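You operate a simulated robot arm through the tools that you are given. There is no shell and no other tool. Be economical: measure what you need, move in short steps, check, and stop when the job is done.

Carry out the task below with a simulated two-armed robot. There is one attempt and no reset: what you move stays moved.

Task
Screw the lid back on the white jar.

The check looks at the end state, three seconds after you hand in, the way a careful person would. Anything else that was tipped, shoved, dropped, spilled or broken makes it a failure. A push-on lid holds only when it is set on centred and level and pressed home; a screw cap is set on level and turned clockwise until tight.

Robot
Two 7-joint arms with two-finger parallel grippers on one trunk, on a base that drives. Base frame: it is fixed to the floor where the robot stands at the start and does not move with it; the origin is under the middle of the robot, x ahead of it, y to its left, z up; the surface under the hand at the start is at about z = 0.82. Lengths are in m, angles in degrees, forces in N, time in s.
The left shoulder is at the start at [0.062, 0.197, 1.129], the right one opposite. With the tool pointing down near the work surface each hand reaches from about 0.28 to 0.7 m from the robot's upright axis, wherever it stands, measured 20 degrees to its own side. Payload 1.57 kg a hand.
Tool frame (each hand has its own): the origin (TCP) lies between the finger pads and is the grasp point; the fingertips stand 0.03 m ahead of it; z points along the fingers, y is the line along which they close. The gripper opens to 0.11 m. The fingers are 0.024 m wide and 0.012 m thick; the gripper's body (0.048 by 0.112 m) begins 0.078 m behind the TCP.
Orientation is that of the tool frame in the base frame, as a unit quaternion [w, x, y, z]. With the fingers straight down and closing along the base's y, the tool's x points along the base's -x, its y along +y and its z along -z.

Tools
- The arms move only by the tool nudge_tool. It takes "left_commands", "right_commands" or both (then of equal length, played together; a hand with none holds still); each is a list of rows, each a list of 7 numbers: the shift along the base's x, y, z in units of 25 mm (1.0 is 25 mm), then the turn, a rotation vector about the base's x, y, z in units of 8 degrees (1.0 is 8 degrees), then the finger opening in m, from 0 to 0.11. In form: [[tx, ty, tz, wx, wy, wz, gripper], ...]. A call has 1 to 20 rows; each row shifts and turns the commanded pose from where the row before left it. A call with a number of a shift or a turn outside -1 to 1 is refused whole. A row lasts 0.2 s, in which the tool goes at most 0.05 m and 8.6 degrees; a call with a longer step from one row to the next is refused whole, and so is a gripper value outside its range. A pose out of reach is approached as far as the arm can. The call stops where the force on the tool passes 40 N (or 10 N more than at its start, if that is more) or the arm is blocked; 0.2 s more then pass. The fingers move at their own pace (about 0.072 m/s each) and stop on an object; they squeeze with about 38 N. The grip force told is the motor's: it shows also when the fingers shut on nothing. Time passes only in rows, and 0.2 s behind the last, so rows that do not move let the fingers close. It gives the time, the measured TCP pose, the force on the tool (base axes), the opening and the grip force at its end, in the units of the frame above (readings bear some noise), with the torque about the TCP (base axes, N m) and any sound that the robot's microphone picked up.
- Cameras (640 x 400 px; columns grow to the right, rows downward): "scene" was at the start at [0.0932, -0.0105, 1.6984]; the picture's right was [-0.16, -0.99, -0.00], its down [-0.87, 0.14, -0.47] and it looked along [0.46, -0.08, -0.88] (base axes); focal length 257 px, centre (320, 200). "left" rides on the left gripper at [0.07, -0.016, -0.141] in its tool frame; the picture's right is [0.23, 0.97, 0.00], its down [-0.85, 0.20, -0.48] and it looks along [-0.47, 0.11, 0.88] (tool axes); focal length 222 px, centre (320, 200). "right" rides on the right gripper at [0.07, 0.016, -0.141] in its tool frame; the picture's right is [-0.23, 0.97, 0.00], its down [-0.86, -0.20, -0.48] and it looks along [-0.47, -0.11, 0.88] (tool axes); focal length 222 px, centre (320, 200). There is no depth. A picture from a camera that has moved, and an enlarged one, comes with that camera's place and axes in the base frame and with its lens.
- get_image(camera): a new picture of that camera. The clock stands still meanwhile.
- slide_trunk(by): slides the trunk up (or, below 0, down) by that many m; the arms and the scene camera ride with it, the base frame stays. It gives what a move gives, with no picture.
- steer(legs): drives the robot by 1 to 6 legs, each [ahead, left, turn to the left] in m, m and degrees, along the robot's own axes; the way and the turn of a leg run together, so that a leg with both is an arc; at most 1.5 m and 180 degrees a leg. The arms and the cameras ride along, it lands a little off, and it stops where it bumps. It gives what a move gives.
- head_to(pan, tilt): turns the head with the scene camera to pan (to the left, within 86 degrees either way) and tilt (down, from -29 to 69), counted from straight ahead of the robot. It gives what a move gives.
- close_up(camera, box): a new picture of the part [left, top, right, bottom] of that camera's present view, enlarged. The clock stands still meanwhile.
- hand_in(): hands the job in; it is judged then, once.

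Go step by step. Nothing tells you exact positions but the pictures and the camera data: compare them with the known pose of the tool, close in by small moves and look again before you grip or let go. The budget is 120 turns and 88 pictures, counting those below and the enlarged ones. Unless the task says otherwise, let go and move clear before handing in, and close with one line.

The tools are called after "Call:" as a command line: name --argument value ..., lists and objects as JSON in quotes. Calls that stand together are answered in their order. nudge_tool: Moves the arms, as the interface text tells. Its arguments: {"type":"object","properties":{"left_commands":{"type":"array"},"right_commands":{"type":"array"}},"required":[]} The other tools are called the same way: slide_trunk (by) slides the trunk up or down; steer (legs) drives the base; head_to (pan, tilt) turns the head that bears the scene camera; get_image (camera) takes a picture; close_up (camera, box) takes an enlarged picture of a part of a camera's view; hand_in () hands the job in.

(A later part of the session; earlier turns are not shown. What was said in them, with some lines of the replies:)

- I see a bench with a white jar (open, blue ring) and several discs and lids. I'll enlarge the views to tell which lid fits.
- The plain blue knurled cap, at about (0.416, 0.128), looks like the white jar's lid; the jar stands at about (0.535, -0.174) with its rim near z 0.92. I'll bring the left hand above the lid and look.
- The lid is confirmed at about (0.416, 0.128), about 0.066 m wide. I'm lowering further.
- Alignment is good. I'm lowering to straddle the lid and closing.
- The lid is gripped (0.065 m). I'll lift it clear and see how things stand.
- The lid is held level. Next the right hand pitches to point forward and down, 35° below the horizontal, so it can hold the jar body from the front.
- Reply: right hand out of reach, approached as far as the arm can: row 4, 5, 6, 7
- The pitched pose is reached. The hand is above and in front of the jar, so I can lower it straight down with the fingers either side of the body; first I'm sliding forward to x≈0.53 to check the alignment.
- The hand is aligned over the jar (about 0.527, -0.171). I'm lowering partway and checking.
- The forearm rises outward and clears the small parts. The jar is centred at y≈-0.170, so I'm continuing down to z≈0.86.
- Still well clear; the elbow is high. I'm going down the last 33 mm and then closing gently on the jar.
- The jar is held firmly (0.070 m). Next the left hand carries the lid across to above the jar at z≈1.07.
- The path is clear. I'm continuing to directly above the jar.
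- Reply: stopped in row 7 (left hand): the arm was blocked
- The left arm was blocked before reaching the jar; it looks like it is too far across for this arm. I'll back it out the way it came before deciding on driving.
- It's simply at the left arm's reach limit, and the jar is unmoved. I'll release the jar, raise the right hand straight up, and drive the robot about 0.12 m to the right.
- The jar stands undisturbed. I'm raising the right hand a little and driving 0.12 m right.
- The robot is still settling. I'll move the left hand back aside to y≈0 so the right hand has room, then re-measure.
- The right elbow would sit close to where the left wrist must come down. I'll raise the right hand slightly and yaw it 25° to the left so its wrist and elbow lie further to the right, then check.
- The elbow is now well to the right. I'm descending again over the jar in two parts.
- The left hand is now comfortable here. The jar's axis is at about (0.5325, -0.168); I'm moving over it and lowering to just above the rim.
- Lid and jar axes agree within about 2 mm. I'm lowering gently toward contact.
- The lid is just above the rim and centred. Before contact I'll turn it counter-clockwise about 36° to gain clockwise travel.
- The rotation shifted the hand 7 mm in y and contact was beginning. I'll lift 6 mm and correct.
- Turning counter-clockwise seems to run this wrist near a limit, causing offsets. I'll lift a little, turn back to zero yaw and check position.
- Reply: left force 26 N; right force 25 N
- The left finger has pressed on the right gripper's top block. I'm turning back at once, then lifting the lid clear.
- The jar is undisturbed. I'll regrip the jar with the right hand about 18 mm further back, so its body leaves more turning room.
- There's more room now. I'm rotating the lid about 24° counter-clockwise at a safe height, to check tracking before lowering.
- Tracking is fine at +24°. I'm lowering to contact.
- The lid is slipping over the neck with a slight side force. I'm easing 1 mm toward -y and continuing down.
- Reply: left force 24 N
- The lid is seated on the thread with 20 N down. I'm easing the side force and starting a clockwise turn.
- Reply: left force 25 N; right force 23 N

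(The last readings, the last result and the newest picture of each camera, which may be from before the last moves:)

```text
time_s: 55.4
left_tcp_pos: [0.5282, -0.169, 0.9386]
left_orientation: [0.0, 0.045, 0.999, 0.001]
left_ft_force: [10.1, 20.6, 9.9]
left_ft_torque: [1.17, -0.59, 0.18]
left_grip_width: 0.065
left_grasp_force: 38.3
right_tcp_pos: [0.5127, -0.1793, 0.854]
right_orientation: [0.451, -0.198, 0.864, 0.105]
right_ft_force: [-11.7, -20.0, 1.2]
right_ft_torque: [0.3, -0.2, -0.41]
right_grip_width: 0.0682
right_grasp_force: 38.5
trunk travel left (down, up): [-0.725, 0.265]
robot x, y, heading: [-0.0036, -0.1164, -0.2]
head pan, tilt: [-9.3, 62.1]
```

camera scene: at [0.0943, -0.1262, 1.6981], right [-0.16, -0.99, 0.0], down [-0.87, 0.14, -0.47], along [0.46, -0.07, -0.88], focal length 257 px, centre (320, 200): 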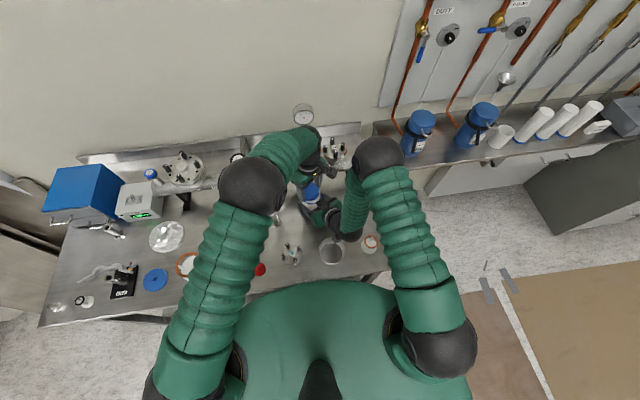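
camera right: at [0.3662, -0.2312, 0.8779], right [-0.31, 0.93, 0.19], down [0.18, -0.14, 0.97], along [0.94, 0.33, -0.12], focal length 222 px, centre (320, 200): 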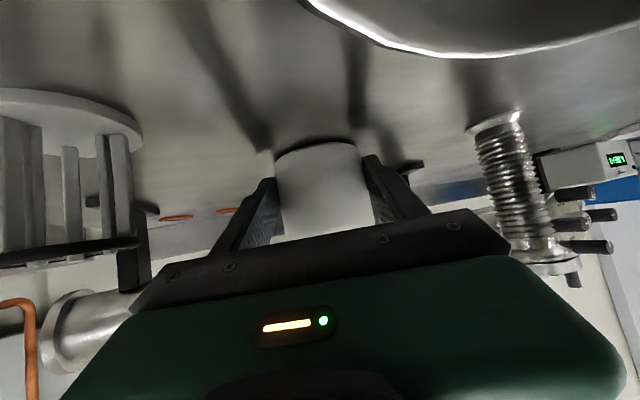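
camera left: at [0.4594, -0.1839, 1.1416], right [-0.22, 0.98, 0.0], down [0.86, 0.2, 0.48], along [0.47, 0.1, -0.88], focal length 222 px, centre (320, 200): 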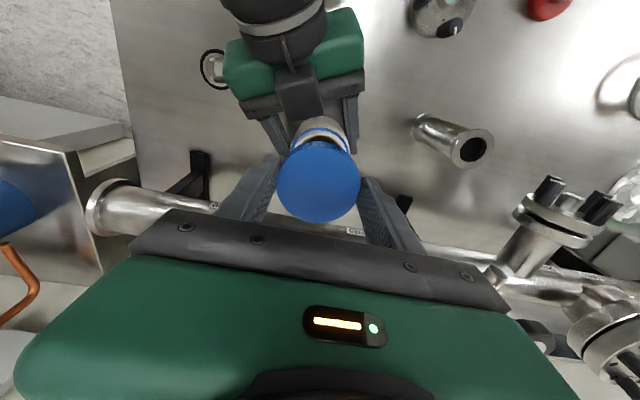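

Side forces show I'm about 1–2 mm off. I'm shifting +x/+y and continuing the clockwise turn.

Call:
nudge_tool --left_commands '[[0.04, 0.07, 0, 0, 0, 0, 0.05], [0, 0, -0.01, 0, 0, -0.5, 0.05], [0, 0, -0.01, 0, 0, -0.5, 0.05], [0, 0, -0.01, 0, 0, -0.5, 0.05], [0, 0, 0, 0, 0, 0, 0.05]]'

Call:
close_up --camera "scene" --box '[260, 140, 380, 220]'

Call:
close_up --camera "left" --box '[230, 80, 410, 230]'

```text
time_s: 56.6
left_tcp_pos: [0.5304, -0.1687, 0.9374]
left_orientation: [-0.001, 0.15, 0.989, -0.001]
left_ft_force: [-6.2, 23.4, 21.8]
left_ft_torque: [0.97, 0.13, 0.12]
left_grip_width: 0.0651
left_grasp_force: 37.9
right_tcp_pos: [0.5143, -0.1773, 0.8562]
right_orientation: [0.451, -0.197, 0.864, 0.103]
right_ft_force: [5.0, -21.1, -12.4]
right_ft_torque: [0.74, 0.68, -0.57]
right_grip_width: 0.0685
right_grasp_force: 37.7
trunk travel left (down, up): [-0.725, 0.265]
robot x, y, heading: [0.001, -0.1136, 0.1]
head pan, tilt: [-9.3, 62.1]
```

```text
5.00 times, centred on (320, 180) of scene
camera zoom: at [0.0928, -0.1249, 1.6985], right [-0.16, -0.99, 0.0], down [-0.87, 0.14, -0.47], along [0.46, -0.08, -0.88], focal length 1284 px, centre (320, 300)
```

zoom: 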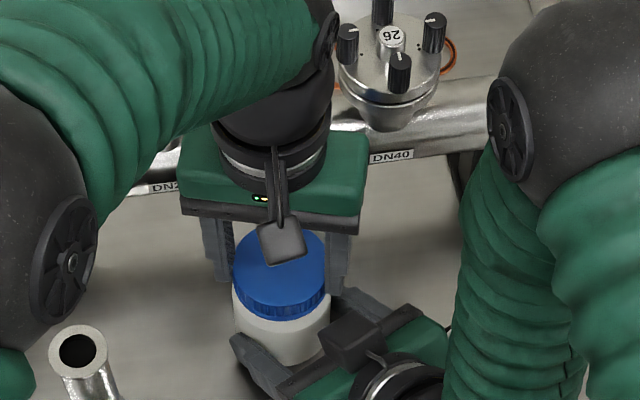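

```text
2.67 times, centred on (320, 155) of left
camera zoom: at [0.4596, -0.1626, 1.0786], right [0.07, 1.0, 0.0], down [0.88, -0.06, 0.48], along [0.48, -0.03, -0.88], focal length 592 px, centre (320, 320)
```

zoom: 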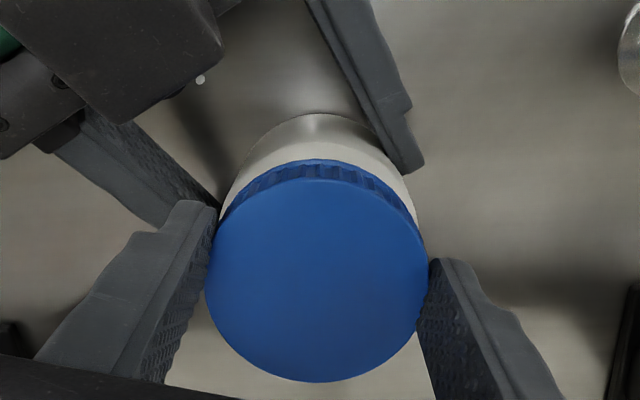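

The lid looks level and the turning proceeds. I'll open the left fingers to relax the side load, swing back counter-clockwise 40° around the lid, and look.

Call:
nudge_tool --left_commands '[[0, 0, 0, 0, 0, 0, 0.085], [0, 0, 0, 0, 0, 0, 0.085], [0, 0, 0, 0, 0, 1, 0.085], [0, 0, 0, 0, 0, 1, 0.085], [0, 0, 0, 0, 0, 1, 0.085], [0, 0, 0, 0, 0, 1, 0.085], [0, 0, 0, 0, 0, 1, 0.085], [0, 0, 0, 0, 0, 0, 0.085]]'

Call:
close_up --camera "left" --box '[230, 80, 410, 230]'

```text
time_s: 58.4
left_tcp_pos: [0.5309, -0.1679, 0.9384]
left_orientation: [0.0, -0.201, 0.98, 0.0]
left_ft_force: [0.6, 0.5, 0.3]
left_ft_torque: [0.01, -0.03, 0.0]
left_grip_width: 0.085
left_grasp_force: 0.2
right_tcp_pos: [0.5135, -0.1784, 0.8547]
right_orientation: [0.451, -0.197, 0.864, 0.104]
right_ft_force: [-0.4, -0.7, 0.9]
right_ft_torque: [-0.02, 0.05, -0.01]
right_grip_width: 0.0683
right_grasp_force: 38.4
trunk travel left (down, up): [-0.725, 0.265]
robot x, y, heading: [0.0001, -0.1163, -0.1]
head pan, tilt: [-9.3, 62.1]
```

```text
2.67 times, centred on (320, 155) of left
camera zoom: at [0.4745, -0.2096, 1.0785], right [-0.59, 0.81, 0.0], down [0.71, 0.52, 0.48], along [0.39, 0.28, -0.88], focal length 592 px, centre (320, 320)
```

zoom: 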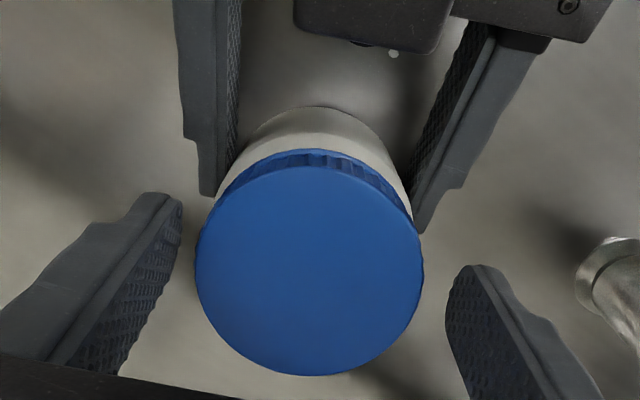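

The lid sits level on its own. I'm closing and turning clockwise another 40°.

Call:
nudge_tool --left_commands '[[0.03, -0.04, 0, 0, 0, 0, 0.07], [0, 0, 0, 0, 0, 0, 0.05], [0, 0, 0, 0, 0, 0, 0.05], [0, 0, 0, 0, 0, 0, 0.05]]'

Call:
nudge_tool --left_commands '[[0, 0, -0.01, 0, 0, -0.7, 0.05], [0, 0, -0.01, 0, 0, -0.7, 0.05], [0, 0, -0.01, 0, 0, -0.7, 0.05], [0, 0, -0.01, 0, 0, -0.7, 0.05], [0, 0, 0, 0, 0, 0, 0.05]]'

Call:
nudge_tool --left_commands '[[0, 0, -0.01, 0, 0, -0.7, 0.05], [0, 0, -0.01, 0, 0, -0.7, 0.05], [0, 0, -0.01, 0, 0, -0.7, 0.05], [0, 0, 0, 0, 0, 0, 0.05]]'

```text
time_s: 59.4
left_tcp_pos: [0.532, -0.1691, 0.9379]
left_orientation: [0.002, -0.2, 0.98, -0.002]
left_ft_force: [1.6, -8.0, 8.1]
left_ft_torque: [-0.28, -0.07, -0.05]
left_grip_width: 0.0651
left_grasp_force: 38.2
right_tcp_pos: [0.5134, -0.1779, 0.8546]
right_orientation: [0.451, -0.198, 0.864, 0.106]
right_ft_force: [0.3, 7.3, -2.1]
right_ft_torque: [-0.5, 0.02, 0.13]
right_grip_width: 0.0683
right_grasp_force: 38.2
trunk travel left (down, up): [-0.725, 0.265]
robot x, y, heading: [-0.0012, -0.1177, -0.2]
head pan, tilt: [-9.3, 62.1]
```

```text
time_s: 60.6
left_tcp_pos: [0.5316, -0.1683, 0.9365]
left_orientation: [0.001, -0.003, 1.0, -0.001]
left_ft_force: [9.0, 6.4, 16.6]
left_ft_torque: [0.24, -0.35, 0.0]
left_grip_width: 0.0652
left_grasp_force: 38.7
right_tcp_pos: [0.513, -0.1788, 0.8548]
right_orientation: [0.449, -0.198, 0.865, 0.104]
right_ft_force: [-7.4, -2.8, -1.9]
right_ft_torque: [0.11, -0.3, -0.01]
right_grip_width: 0.068
right_grasp_force: 37.7
trunk travel left (down, up): [-0.725, 0.265]
robot x, y, heading: [-0.0025, -0.1133, 0.1]
head pan, tilt: [-9.3, 62.1]
```

```text
time_s: 61.6
left_tcp_pos: [0.5309, -0.1679, 0.9375]
left_orientation: [0.0, 0.142, 0.99, -0.001]
left_ft_force: [3.5, 13.7, 25.1]
left_ft_torque: [0.59, -0.14, 0.04]
left_grip_width: 0.0655
left_grasp_force: 37.6
right_tcp_pos: [0.5125, -0.1782, 0.8551]
right_orientation: [0.45, -0.198, 0.865, 0.104]
right_ft_force: [-2.7, -10.1, -9.0]
right_ft_torque: [0.37, 0.31, -0.22]
right_grip_width: 0.0683
right_grasp_force: 37.8
trunk travel left (down, up): [-0.725, 0.265]
robot x, y, heading: [-0.0037, -0.1164, 0.1]
head pan, tilt: [-9.3, 62.1]
```

Torque is still low, so the thread has more to run. I'm doing a full ratchet stroke in one call.

Call:
nudge_tool --left_commands '[[0, 0, 0, 0, 0, 0, 0.08], [0, 0, 0, 0, 0, 0, 0.08], [0, 0, 0, 0, 0, 1, 0.08], [0, 0, 0, 0, 0, 1, 0.08], [0, 0, 0, 0, 0, 1, 0.08], [0, 0, 0, 0, 0, 1, 0.08], [0, 0, 0, 0, 0, 1, 0.08], [0, 0, 0, 0, 0, 0, 0.06], [0, 0, 0, 0, 0, 0, 0.05], [0, 0, 0, 0, 0, 0, 0.05], [0, 0, -0.01, 0, 0, -0.8, 0.05], [0, 0, -0.01, 0, 0, -0.8, 0.05], [0, 0, -0.01, 0, 0, -0.8, 0.05], [0, 0, -0.01, 0, 0, -0.8, 0.05], [0, 0, -0.01, 0, 0, -0.9, 0.05], [0, 0, -0.01, 0, 0, -0.9, 0.05]]'

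Call:
close_up --camera "scene" --box '[280, 160, 360, 220]'

```text
time_s: 65.0
left_tcp_pos: [0.5317, -0.1686, 0.9374]
left_orientation: [0.002, 0.143, 0.99, 0.0]
left_ft_force: [19.3, 12.8, 27.4]
left_ft_torque: [0.62, -0.73, 0.02]
left_grip_width: 0.0652
left_grasp_force: 37.8
right_tcp_pos: [0.5117, -0.1777, 0.8539]
right_orientation: [0.451, -0.197, 0.865, 0.104]
right_ft_force: [-15.7, -10.4, -2.6]
right_ft_torque: [0.23, -0.52, -0.09]
right_grip_width: 0.0681
right_grasp_force: 37.9
trunk travel left (down, up): [-0.725, 0.265]
robot x, y, heading: [0.0005, -0.1146, 0.2]
head pan, tilt: [-9.3, 62.1]
```

```text
6.67 times, centred on (320, 190) of scene
camera zoom: at [0.0911, -0.1243, 1.6986], right [-0.16, -0.99, 0.0], down [-0.87, 0.14, -0.47], along [0.46, -0.08, -0.88], focal length 1712 px, centre (320, 267)
```

zoom: 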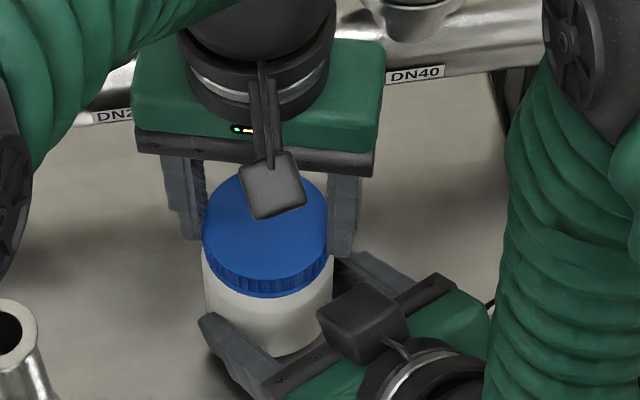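

The lid sits level and low, but the torque is still small. Continuing ratchet strokes with less down-feed and a small centring shift.

Call:
nudge_tool --left_commands '[[0, 0, 0, 0, 0, 0, 0.08], [0, 0, 0, 0, 0, 0, 0.08], [0.03, 0.03, 0, 0, 0, 1, 0.08], [0, 0, 0, 0, 0, 1, 0.08], [0, 0, 0, 0, 0, 1, 0.08], [0, 0, 0, 0, 0, 1, 0.08], [0, 0, 0, 0, 0, 1, 0.08], [0, 0, 0, 0, 0, 0, 0.06], [0, 0, 0, 0, 0, 0, 0.05], [0, 0, 0, 0, 0, 0, 0.05], [0, 0, -0.004, 0, 0, -0.8, 0.05], [0, 0, -0.004, 0, 0, -0.8, 0.05], [0, 0, -0.004, 0, 0, -0.8, 0.05], [0, 0, -0.004, 0, 0, -0.8, 0.05], [0, 0, -0.004, 0, 0, -0.9, 0.05], [0, 0, -0.004, 0, 0, -0.9, 0.05]]'

Call:
nudge_tool --left_commands '[[0, 0, 0, 0, 0, 0, 0.08], [0, 0, 0, 0, 0, 0, 0.08], [0, 0, 0, 0, 0, 1, 0.08], [0, 0, 0, 0, 0, 1, 0.08], [0, 0, 0, 0, 0, 1, 0.08], [0, 0, 0, 0, 0, 1, 0.08], [0, 0, 0, 0, 0, 1, 0.08], [0, 0, 0, 0, 0, 0, 0.06], [0, 0, 0, 0, 0, 0, 0.05], [0, 0, 0, 0, 0, 0, 0.05], [0, 0, -0.004, 0, 0, -0.8, 0.05], [0, 0, -0.004, 0, 0, -0.8, 0.05], [0, 0, -0.004, 0, 0, -0.8, 0.05], [0, 0, -0.004, 0, 0, -0.8, 0.05], [0, 0, -0.004, 0, 0, -0.9, 0.05], [0, 0, -0.004, 0, 0, -0.9, 0.05]]'

```text
time_s: 68.4
left_tcp_pos: [0.5321, -0.169, 0.9347]
left_orientation: [0.002, 0.143, 0.99, 0.0]
left_ft_force: [24.6, 8.4, 13.7]
left_ft_torque: [0.71, -0.75, 0.02]
left_grip_width: 0.0652
left_grasp_force: 38.1
right_tcp_pos: [0.5118, -0.179, 0.8554]
right_orientation: [0.45, -0.198, 0.865, 0.105]
right_ft_force: [-19.3, -11.3, 7.7]
right_ft_torque: [-0.1, -1.02, 0.0]
right_grip_width: 0.0684
right_grasp_force: 38.4
trunk travel left (down, up): [-0.725, 0.265]
robot x, y, heading: [-0.0005, -0.1134, 0.0]
head pan, tilt: [-9.3, 62.1]
```

```text
time_s: 71.8
left_tcp_pos: [0.5321, -0.1691, 0.9347]
left_orientation: [0.002, 0.143, 0.99, -0.001]
left_ft_force: [21.2, 3.6, 16.6]
left_ft_torque: [0.76, -0.61, 0.02]
left_grip_width: 0.0651
left_grasp_force: 38.5
right_tcp_pos: [0.5127, -0.1781, 0.855]
right_orientation: [0.45, -0.198, 0.865, 0.104]
right_ft_force: [-17.7, -2.5, 4.5]
right_ft_torque: [-0.46, -0.79, 0.12]
right_grip_width: 0.0683
right_grasp_force: 38.2
trunk travel left (down, up): [-0.725, 0.265]
robot x, y, heading: [0.0002, -0.1132, 0.0]
head pan, tilt: [-9.3, 62.1]
```

Call:
nudge_tool --left_commands '[[0, 0, 0, 0, 0, 0, 0.085], [0, 0, 0, 0, 0, 0, 0.085], [0, 0, 0, 0, 0, 1, 0.085], [0, 0, 0, 0, 0, 1, 0.085], [0, 0, 0, 0, 0, 1, 0.085], [0, 0, 0, 0, 0, 1, 0.085], [0, 0, 0, 0, 0, 1, 0.085], [0, 0, 0, 0, 0, 0, 0.085]]'

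Call:
close_up --camera "left" --box '[230, 80, 410, 230]'

Call:
close_up --camera "scene" --box '[280, 170, 340, 220]'

```text
time_s: 73.6
left_tcp_pos: [0.5339, -0.1662, 0.9356]
left_orientation: [0.001, -0.209, 0.978, -0.002]
left_ft_force: [-0.2, 0.0, 0.7]
left_ft_torque: [0.02, -0.01, 0.0]
left_grip_width: 0.085
left_grasp_force: 0.1
right_tcp_pos: [0.5132, -0.1787, 0.8553]
right_orientation: [0.451, -0.198, 0.864, 0.104]
right_ft_force: [0.8, -0.3, 1.4]
right_ft_torque: [-0.02, 0.04, 0.0]
right_grip_width: 0.068
right_grasp_force: 38.3
trunk travel left (down, up): [-0.725, 0.265]
robot x, y, heading: [-0.0019, -0.1156, 0.1]
head pan, tilt: [-9.3, 62.1]
```

```text
2.67 times, centred on (320, 155) of left
camera zoom: at [0.4775, -0.2106, 1.0752], right [-0.6, 0.8, 0.0], down [0.7, 0.53, 0.48], along [0.38, 0.29, -0.88], focal length 592 px, centre (320, 320)
```

zoom: 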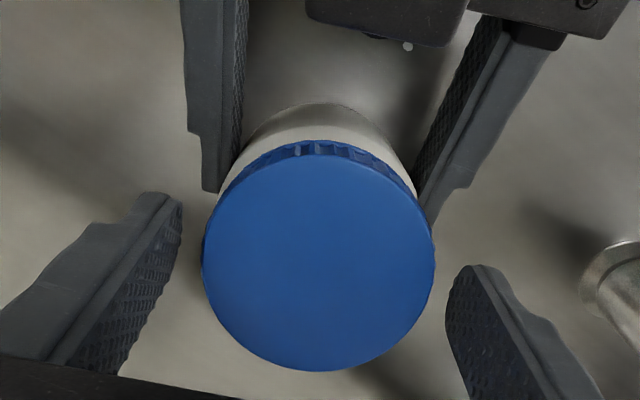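

```text
8.00 times, centred on (310, 195) of scene
camera zoom: at [0.0948, -0.1263, 1.6988], right [-0.16, -0.99, 0.0], down [-0.87, 0.14, -0.47], along [0.46, -0.07, -0.88], focal length 2054 px, centre (400, 240)
```

zoom: 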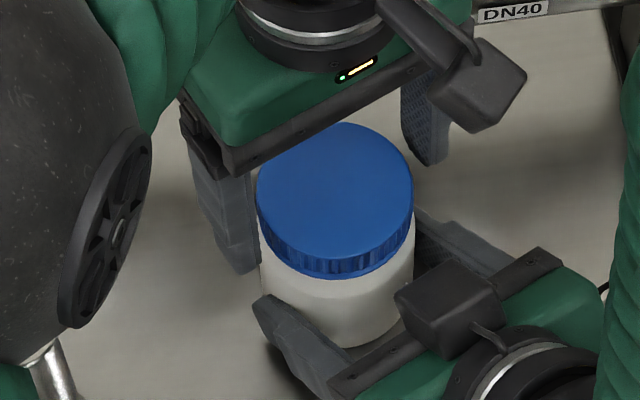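

The lid sits level and low; the torque was near zero though, so I'll test the engagement: grip and pull up very slightly, watching the force.

Call:
nudge_tool --left_commands '[[-0.02, -0.04, 0, 0, 0, 0, 0.06], [0, 0, 0, 0, 0, 0, 0.05], [0, 0, 0, 0, 0, 0, 0.05], [0, 0, 0, 0, 0, 0, 0.05]]'

Call:
nudge_tool --left_commands '[[0, 0, 0.06, 0, 0, 0, 0.05], [0, 0, 0.06, 0, 0, 0, 0.05], [0, 0, 0, 0, 0, 0, 0.05]]'

```text
time_s: 74.6
left_tcp_pos: [0.5332, -0.1686, 0.933]
left_orientation: [0.001, -0.208, 0.978, -0.002]
left_ft_force: [2.0, -1.6, 7.9]
left_ft_torque: [-0.05, -0.03, 0.0]
left_grip_width: 0.065
left_grasp_force: 38.0
right_tcp_pos: [0.5134, -0.1767, 0.8547]
right_orientation: [0.451, -0.197, 0.864, 0.105]
right_ft_force: [-0.8, -0.2, 1.3]
right_ft_torque: [-0.16, 0.04, 0.06]
right_grip_width: 0.068
right_grasp_force: 38.2
trunk travel left (down, up): [-0.725, 0.265]
robot x, y, heading: [-0.0011, -0.1154, 0.1]
head pan, tilt: [-9.3, 62.1]
```

```text
time_s: 75.4
left_tcp_pos: [0.5334, -0.1671, 0.9338]
left_orientation: [0.002, -0.209, 0.978, 0.0]
left_ft_force: [13.9, -4.6, -7.2]
left_ft_torque: [-0.22, -0.46, 0.02]
left_grip_width: 0.0652
left_grasp_force: 38.0
right_tcp_pos: [0.5137, -0.1789, 0.8549]
right_orientation: [0.451, -0.199, 0.863, 0.107]
right_ft_force: [-14.2, 2.6, 17.0]
right_ft_torque: [-0.3, -0.77, 0.22]
right_grip_width: 0.068
right_grasp_force: 38.3
trunk travel left (down, up): [-0.725, 0.265]
robot x, y, heading: [-0.0018, -0.115, 0.2]
head pan, tilt: [-9.3, 62.1]
```

The lid resists lifting, so the thread is engaged. I'm lowering back and continuing to turn clockwise.

Call:
nudge_tool --left_commands '[[0, 0, -0.06, 0, 0, 0, 0.05], [0, 0, -0.05, 0, 0, 0, 0.05], [0, 0, -0.004, 0, 0, -0.8, 0.05], [0, 0, -0.004, 0, 0, -0.8, 0.05], [0, 0, -0.004, 0, 0, -0.8, 0.05], [0, 0, -0.004, 0, 0, -0.8, 0.05], [0, 0, -0.004, 0, 0, -0.9, 0.05], [0, 0, -0.004, 0, 0, -0.9, 0.05], [0, 0, 0, 0, 0, 0, 0.08], [0, 0, 0, 0, 0, 0, 0.08], [0, 0, 0, 0, 0, 1, 0.08], [0, 0, 0, 0, 0, 1, 0.08], [0, 0, 0, 0, 0, 1, 0.08], [0, 0, 0, 0, 0, 1, 0.08], [0, 0, 0, 0, 0, 1, 0.08], [0, 0, 0, 0, 0, 0, 0.06], [0, 0, 0, 0, 0, 0, 0.05], [0, 0, 0, 0, 0, 0, 0.05]]'

Call:
nudge_tool --left_commands '[[0, 0, -0.004, 0, 0, -0.8, 0.05], [0, 0, -0.004, 0, 0, -0.8, 0.05], [0, 0, -0.004, 0, 0, -0.8, 0.05], [0, 0, -0.004, 0, 0, -0.8, 0.05], [0, 0, -0.004, 0, 0, -0.9, 0.05], [0, 0, -0.004, 0, 0, -0.9, 0.05]]'

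Call:
nudge_tool --left_commands '[[0, 0, 0, 0, 0, 0, 0.08], [0, 0, 0, 0, 0, 0, 0.08], [0, 0, 0, 0, 0, 1, 0.08], [0, 0, 0, 0, 0, 1, 0.08], [0, 0, 0, 0, 0, 1, 0.08], [0, 0, 0, 0, 0, 1, 0.08], [0, 0, 0, 0, 0, 1, 0.08], [0, 0, 0, 0, 0, 0, 0.06], [0, 0, 0, 0, 0, 0, 0.05], [0, 0, 0, 0, 0, 0, 0.05], [0, 0, -0.004, 0, 0, -0.8, 0.05], [0, 0, -0.004, 0, 0, -0.8, 0.05], [0, 0, -0.004, 0, 0, -0.8, 0.05], [0, 0, -0.004, 0, 0, -0.8, 0.05], [0, 0, -0.004, 0, 0, -0.9, 0.05], [0, 0, -0.004, 0, 0, -0.9, 0.05]]'

```text
time_s: 79.2
left_tcp_pos: [0.5334, -0.1692, 0.9334]
left_orientation: [0.002, -0.208, 0.978, -0.001]
left_ft_force: [3.5, -4.2, 6.5]
left_ft_torque: [-0.08, -0.09, -0.03]
left_grip_width: 0.0652
left_grasp_force: 37.9
right_tcp_pos: [0.5124, -0.1781, 0.8556]
right_orientation: [0.451, -0.198, 0.864, 0.105]
right_ft_force: [-2.4, 3.6, -1.7]
right_ft_torque: [-0.22, -0.07, 0.13]
right_grip_width: 0.068
right_grasp_force: 38.0
trunk travel left (down, up): [-0.725, 0.265]
robot x, y, heading: [0.0003, -0.1159, 0.0]
head pan, tilt: [-9.3, 62.1]
```

```text
time_s: 80.6
left_tcp_pos: [0.5319, -0.168, 0.934]
left_orientation: [0.001, 0.143, 0.99, -0.001]
left_ft_force: [19.9, 6.6, 12.2]
left_ft_torque: [1.33, -0.64, 0.03]
left_grip_width: 0.0653
left_grasp_force: 38.2
right_tcp_pos: [0.5124, -0.1787, 0.856]
right_orientation: [0.45, -0.198, 0.864, 0.105]
right_ft_force: [-21.2, -6.1, 3.9]
right_ft_torque: [-0.79, -0.73, 0.05]
right_grip_width: 0.0684
right_grasp_force: 37.9
trunk travel left (down, up): [-0.725, 0.265]
robot x, y, heading: [-0.0014, -0.1156, 0.3]
head pan, tilt: [-9.3, 62.1]
```

```text
time_s: 84.0
left_tcp_pos: [0.5277, -0.1693, 0.932]
left_orientation: [-0.003, 0.142, 0.99, -0.001]
left_ft_force: [-4.0, 8.9, 21.6]
left_ft_torque: [0.49, 0.06, 1.48]
left_grip_width: 0.0655
left_grasp_force: 38.3
right_tcp_pos: [0.5143, -0.1788, 0.8542]
right_orientation: [0.451, -0.196, 0.865, 0.103]
right_ft_force: [0.8, -8.1, -9.8]
right_ft_torque: [0.11, 0.72, -1.64]
right_grip_width: 0.0684
right_grasp_force: 37.8
trunk travel left (down, up): [-0.725, 0.265]
robot x, y, heading: [-0.002, -0.1126, 0.1]
head pan, tilt: [-9.3, 62.1]
```

The torque has risen to 1.5 N·m, so the lid is reaching tight. One more short stroke to confirm.

Call:
nudge_tool --left_commands '[[0, 0, 0, 0, 0, 0, 0.08], [0, 0, 0, 0, 0, 0, 0.08], [0, 0, 0, 0, 0, 1, 0.08], [0, 0, 0, 0, 0, 1, 0.08], [0, 0, 0, 0, 0, 1, 0.08], [0, 0, 0, 0, 0, 0, 0.06], [0, 0, 0, 0, 0, 0, 0.05], [0, 0, 0, 0, 0, 0, 0.05], [0, 0, 0, 0, 0, -0.5, 0.05], [0, 0, 0, 0, 0, -0.5, 0.05]]'

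Call:
nudge_tool --left_commands '[[0, 0, 0, 0, 0, -0.5, 0.05], [0, 0, 0, 0, 0, -0.5, 0.05]]'

Call:
close_up --camera "scene" --box '[270, 160, 350, 220]'

```text
time_s: 86.2
left_tcp_pos: [0.5316, -0.1707, 0.933]
left_orientation: [0.0, 0.003, 1.0, -0.001]
left_ft_force: [-2.2, 2.4, -1.4]
left_ft_torque: [0.02, 0.08, 1.61]
left_grip_width: 0.066
left_grasp_force: 37.8
right_tcp_pos: [0.5135, -0.1792, 0.8552]
right_orientation: [0.451, -0.197, 0.864, 0.104]
right_ft_force: [1.1, -2.6, 4.7]
right_ft_torque: [0.07, 0.06, -1.62]
right_grip_width: 0.0683
right_grasp_force: 37.8
trunk travel left (down, up): [-0.725, 0.265]
robot x, y, heading: [-0.0001, -0.1168, -0.1]
head pan, tilt: [-9.3, 62.1]
```

```text
time_s: 86.8
left_tcp_pos: [0.5301, -0.1698, 0.9312]
left_orientation: [0.0, 0.074, 0.997, 0.0]
left_ft_force: [-0.8, 3.3, -0.7]
left_ft_torque: [0.13, 0.03, 1.38]
left_grip_width: 0.0658
left_grasp_force: 38.2
right_tcp_pos: [0.5144, -0.1796, 0.8554]
right_orientation: [0.452, -0.198, 0.863, 0.106]
right_ft_force: [0.9, -3.8, 4.9]
right_ft_torque: [0.02, -0.02, -1.48]
right_grip_width: 0.0683
right_grasp_force: 38.2
trunk travel left (down, up): [-0.725, 0.265]
robot x, y, heading: [-0.0028, -0.1141, -0.2]
head pan, tilt: [-9.3, 62.1]
```

```text
6.67 times, centred on (310, 190) of scene
camera zoom: at [0.0944, -0.1267, 1.6983], right [-0.16, -0.99, 0.0], down [-0.87, 0.14, -0.47], along [0.46, -0.07, -0.88], focal length 1712 px, centre (387, 267)
```

zoom: 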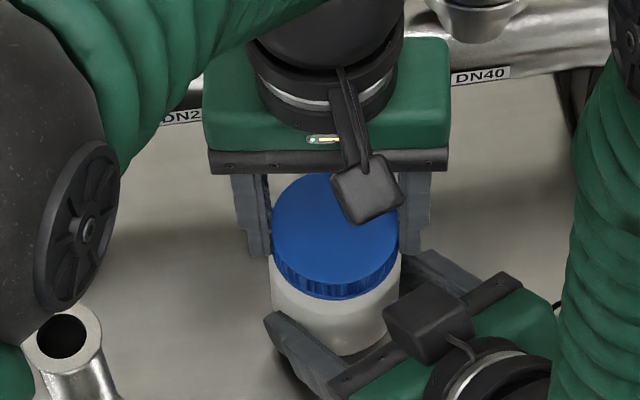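

The torque holds at its limit immediately, so the lid is tight. I'm releasing the left hand and lifting it clear.

Call:
nudge_tool --left_commands '[[0, 0, 0, 0, 0, 0.1, 0.08], [0, 0, 0, 0, 0, 0, 0.095], [0, 0, 0, 0, 0, 0, 0.1], [0, 0, 0.6, 0, 0, 0, 0.1], [0, 0, 0.8, 0, 0, 0, 0.1], [0, 0, 0.8, 0, 0, 0, 0.1], [0, 0, 0.8, 0, 0, 0, 0.1], [0, 0, 0.8, 0, 0, 0, 0.1], [0, 0, 0.8, 0, 0, 0, 0.1], [0, 0.4, 0.8, 0, 0, 0, 0.1], [0, 0.8, 0, 0, 0, 0, 0.1], [0, 0.8, 0, 0, 0, 0, 0.1], [-0.4, 0.8, 0, 0, 0, 0, 0.1], [-0.4, 0.8, 0, 0, 0, 0, 0.1], [-0.4, 0.8, 0, 0, 0, 0, 0.1]]'

Call:
get_image --camera "scene"

```text
time_s: 90.0
left_tcp_pos: [0.5019, -0.058, 1.0674]
left_orientation: [0.001, 0.066, 0.998, -0.001]
left_ft_force: [-0.4, -0.1, -0.3]
left_ft_torque: [-0.03, 0.02, -0.01]
left_grip_width: 0.1002
left_grasp_force: 0.1
right_tcp_pos: [0.5134, -0.1773, 0.8558]
right_orientation: [0.45, -0.198, 0.864, 0.105]
right_ft_force: [-1.3, -1.4, 2.7]
right_ft_torque: [-0.06, 0.05, -0.04]
right_grip_width: 0.0683
right_grasp_force: 37.8
trunk travel left (down, up): [-0.725, 0.265]
robot x, y, heading: [0.0009, -0.1146, -0.2]
head pan, tilt: [-9.3, 62.1]
```

```text
17 pictures are left
camera scene: at [0.0937, -0.1245, 1.6983], right [-0.16, -0.99, 0.0], down [-0.87, 0.14, -0.47], along [0.46, -0.08, -0.88], focal length 257 px, centre (320, 200)
```

scene: 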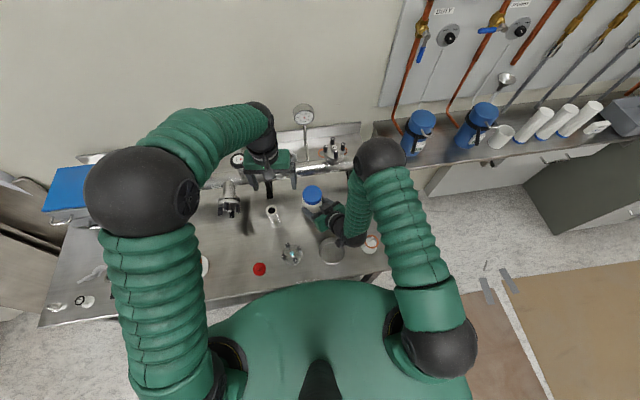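

Left is clear. I'm settling the jar by 1 mm, opening the right hand, and lifting it straight up.

Call:
nudge_tool --right_commands '[[0, 0, -0.03, 0, 0, 0, 0.06], [0, 0, 0, 0, 0, 0, 0.075], [0, 0, 0, 0, 0, 0, 0.09], [0, 0, 0, 0, 0, 0, 0.105], [0, 0, 0, 0, 0, 0, 0.105]]'

Call:
get_image --camera "right"

```text
time_s: 91.2
left_tcp_pos: [0.5021, -0.0585, 1.0661]
left_orientation: [-0.001, 0.065, 0.998, 0.0]
left_ft_force: [0.9, -0.6, -0.3]
left_ft_torque: [0.0, -0.02, 0.01]
left_grip_width: 0.0999
left_grasp_force: 0.0
right_tcp_pos: [0.5141, -0.1781, 0.8527]
right_orientation: [0.451, -0.198, 0.864, 0.106]
right_ft_force: [0.1, -0.6, -1.5]
right_ft_torque: [-0.03, 0.0, 0.04]
right_grip_width: 0.1051
right_grasp_force: 0.1
trunk travel left (down, up): [-0.725, 0.265]
robot x, y, heading: [0.0028, -0.1141, 0.1]
head pan, tilt: [-9.3, 62.1]
```

```text
16 pictures are left
camera right: at [0.3665, -0.2308, 0.8764], right [-0.31, 0.93, 0.19], down [0.18, -0.14, 0.97], along [0.94, 0.33, -0.12], focal length 222 px, centre (320, 200)
```

right: 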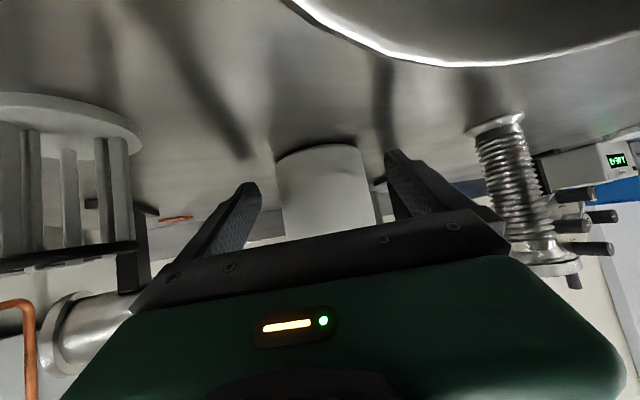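

Call:
nudge_tool --right_commands '[[0, 0, 0.5, 0, 0, 0, 0.105], [0, 0, 0.8, 0, 0, 0, 0.105], [0, 0, 0.8, 0, 0, 0, 0.105], [0, 0, 0.8, 0, 0, 0, 0.105], [0, 0, 0.8, 0, 0, 0, 0.105], [0, 0, 0.8, 0, 0, 0, 0.105], [0, 0, 0.8, 0, 0, 0, 0.105], [0, 0, 0.8, 0, 0, 0, 0.105], [0, 0, 0.8, 0, 0, 0, 0.105], [0, 0, 0, 0, 0, 0, 0.105]]'

Call:
get_image --camera "scene"

Call:
get_image --camera "left"

```text
time_s: 93.4
left_tcp_pos: [0.5028, -0.0583, 1.067]
left_orientation: [0.0, 0.065, 0.998, -0.002]
left_ft_force: [-1.5, 0.3, 14.1]
left_ft_torque: [-0.93, 0.33, -0.08]
left_grip_width: 0.1002
left_grasp_force: 0.1
right_tcp_pos: [0.5117, -0.1771, 1.0244]
right_orientation: [0.449, -0.198, 0.865, 0.104]
right_ft_force: [1.7, -0.3, -13.9]
right_ft_torque: [-0.87, -0.4, -0.06]
right_grip_width: 0.104
right_grasp_force: 0.0
trunk travel left (down, up): [-0.725, 0.265]
robot x, y, heading: [0.0022, -0.1142, 0.3]
head pan, tilt: [-9.3, 62.1]
```

```text
15 pictures are left
camera scene: at [0.0948, -0.1254, 1.6983], right [-0.16, -0.99, 0.0], down [-0.87, 0.14, -0.47], along [0.46, -0.08, -0.88], focal length 257 px, centre (320, 200)
```

scene: 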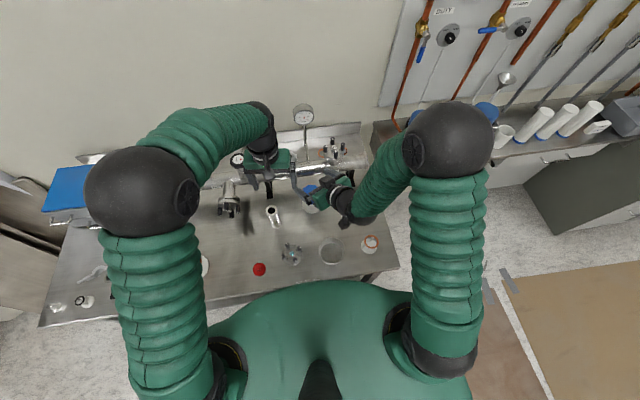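

```text
14 pictures are left
camera left: at [0.4329, -0.0651, 1.2086], right [-0.1, 1.0, 0.0], down [0.87, 0.09, 0.48], along [0.48, 0.04, -0.88], focal length 222 px, centre (320, 200)
```

left: 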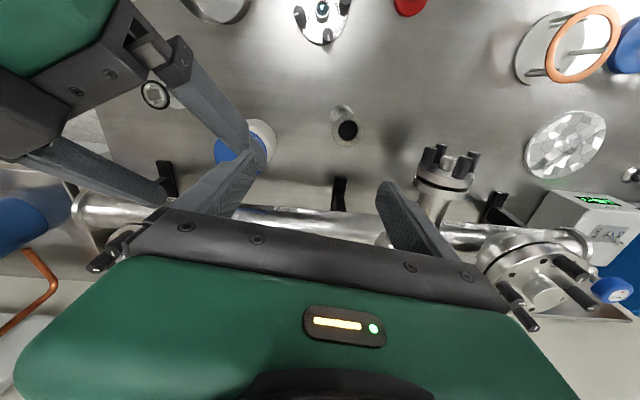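

The right finger has just touched the left one from below. I'm moving the left hand up and away, with nothing else near.

Call:
nudge_tool --left_commands '[[0, 0.3, 0.8, 0, 0, 0, 0.1], [0, 0.8, 0.5, 0, 0, 0, 0.1], [0, 0.9, 0, 0, 0, 0, 0.1], [0, 0.9, 0, 0, 0, 0, 0.1], [0, 0.9, 0, 0, 0, 0, 0.1], [0, 0, 0, 0, 0, 0, 0.1]]'

Call:
nudge_tool --right_commands '[[0, -0.5, 0.8, 0, 0, 0, 0.105], [0, -0.8, 0.8, 0, 0, 0, 0.105], [0, -0.8, 0, 0, 0, 0, 0.105], [0, -0.8, 0, 0, 0, 0, 0.105], [0, 0, 0, 0, 0, 0, 0.105]]'

Call:
get_image --camera "scene"

Call:
close_up --camera "scene" --box '[260, 160, 400, 280]'

```text
time_s: 94.8
left_tcp_pos: [0.5023, 0.0346, 1.0983]
left_orientation: [0.0, 0.066, 0.998, -0.001]
left_ft_force: [0.2, -0.1, -0.1]
left_ft_torque: [0.01, 0.0, 0.01]
left_grip_width: 0.1002
left_grasp_force: 0.1
right_tcp_pos: [0.5135, -0.1756, 1.0253]
right_orientation: [0.451, -0.198, 0.864, 0.105]
right_ft_force: [0.0, 0.5, 0.9]
right_ft_torque: [-0.02, 0.0, 0.01]
right_grip_width: 0.1051
right_grasp_force: 0.0
trunk travel left (down, up): [-0.725, 0.265]
robot x, y, heading: [0.0009, -0.1148, -0.2]
head pan, tilt: [-9.3, 62.1]
```

```text
time_s: 96.0
left_tcp_pos: [0.5027, 0.0347, 1.0978]
left_orientation: [0.0, 0.066, 0.998, -0.001]
left_ft_force: [1.1, -0.4, 1.1]
left_ft_torque: [-0.02, 0.01, 0.02]
left_grip_width: 0.1003
left_grasp_force: 0.1
right_tcp_pos: [0.5119, -0.2506, 1.0647]
right_orientation: [0.45, -0.198, 0.865, 0.104]
right_ft_force: [-0.6, 0.0, 0.4]
right_ft_torque: [0.06, 0.01, 0.01]
right_grip_width: 0.1049
right_grasp_force: 0.2
trunk travel left (down, up): [-0.725, 0.265]
robot x, y, heading: [-0.0002, -0.1145, -0.2]
head pan, tilt: [-9.3, 62.1]
```

```text
13 pictures are left
camera scene: at [0.0935, -0.1256, 1.6984], right [-0.16, -0.99, 0.0], down [-0.87, 0.14, -0.47], along [0.46, -0.08, -0.88], focal length 257 px, centre (320, 200)
```

scene: 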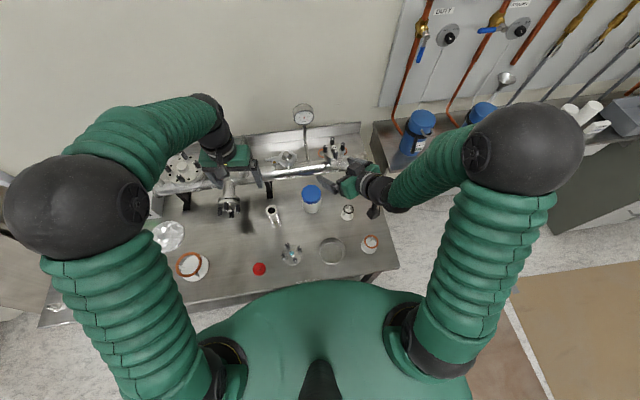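

```text
3.33 times, centred on (330, 220) of scene
camera zoom: at [0.0935, -0.1256, 1.6984], right [-0.16, -0.99, 0.0], down [-0.87, 0.14, -0.47], along [0.46, -0.08, -0.88], focal length 856 px, centre (287, 133)
```

zoom: 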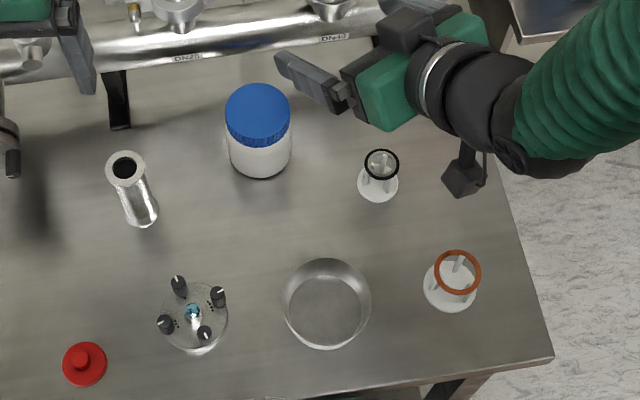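

The jar stands upright with its lid on level and tight, everything else is in place, and both hands are clear. I'm handing in.

Call:
hand_in

```text
The job is handed in.
```

The blue lid is screwed back on the white jar, level and turned clockwise until tight (about 1.5 N·m). The jar stands upright, and in the last picture of the bench nothing else looked moved.
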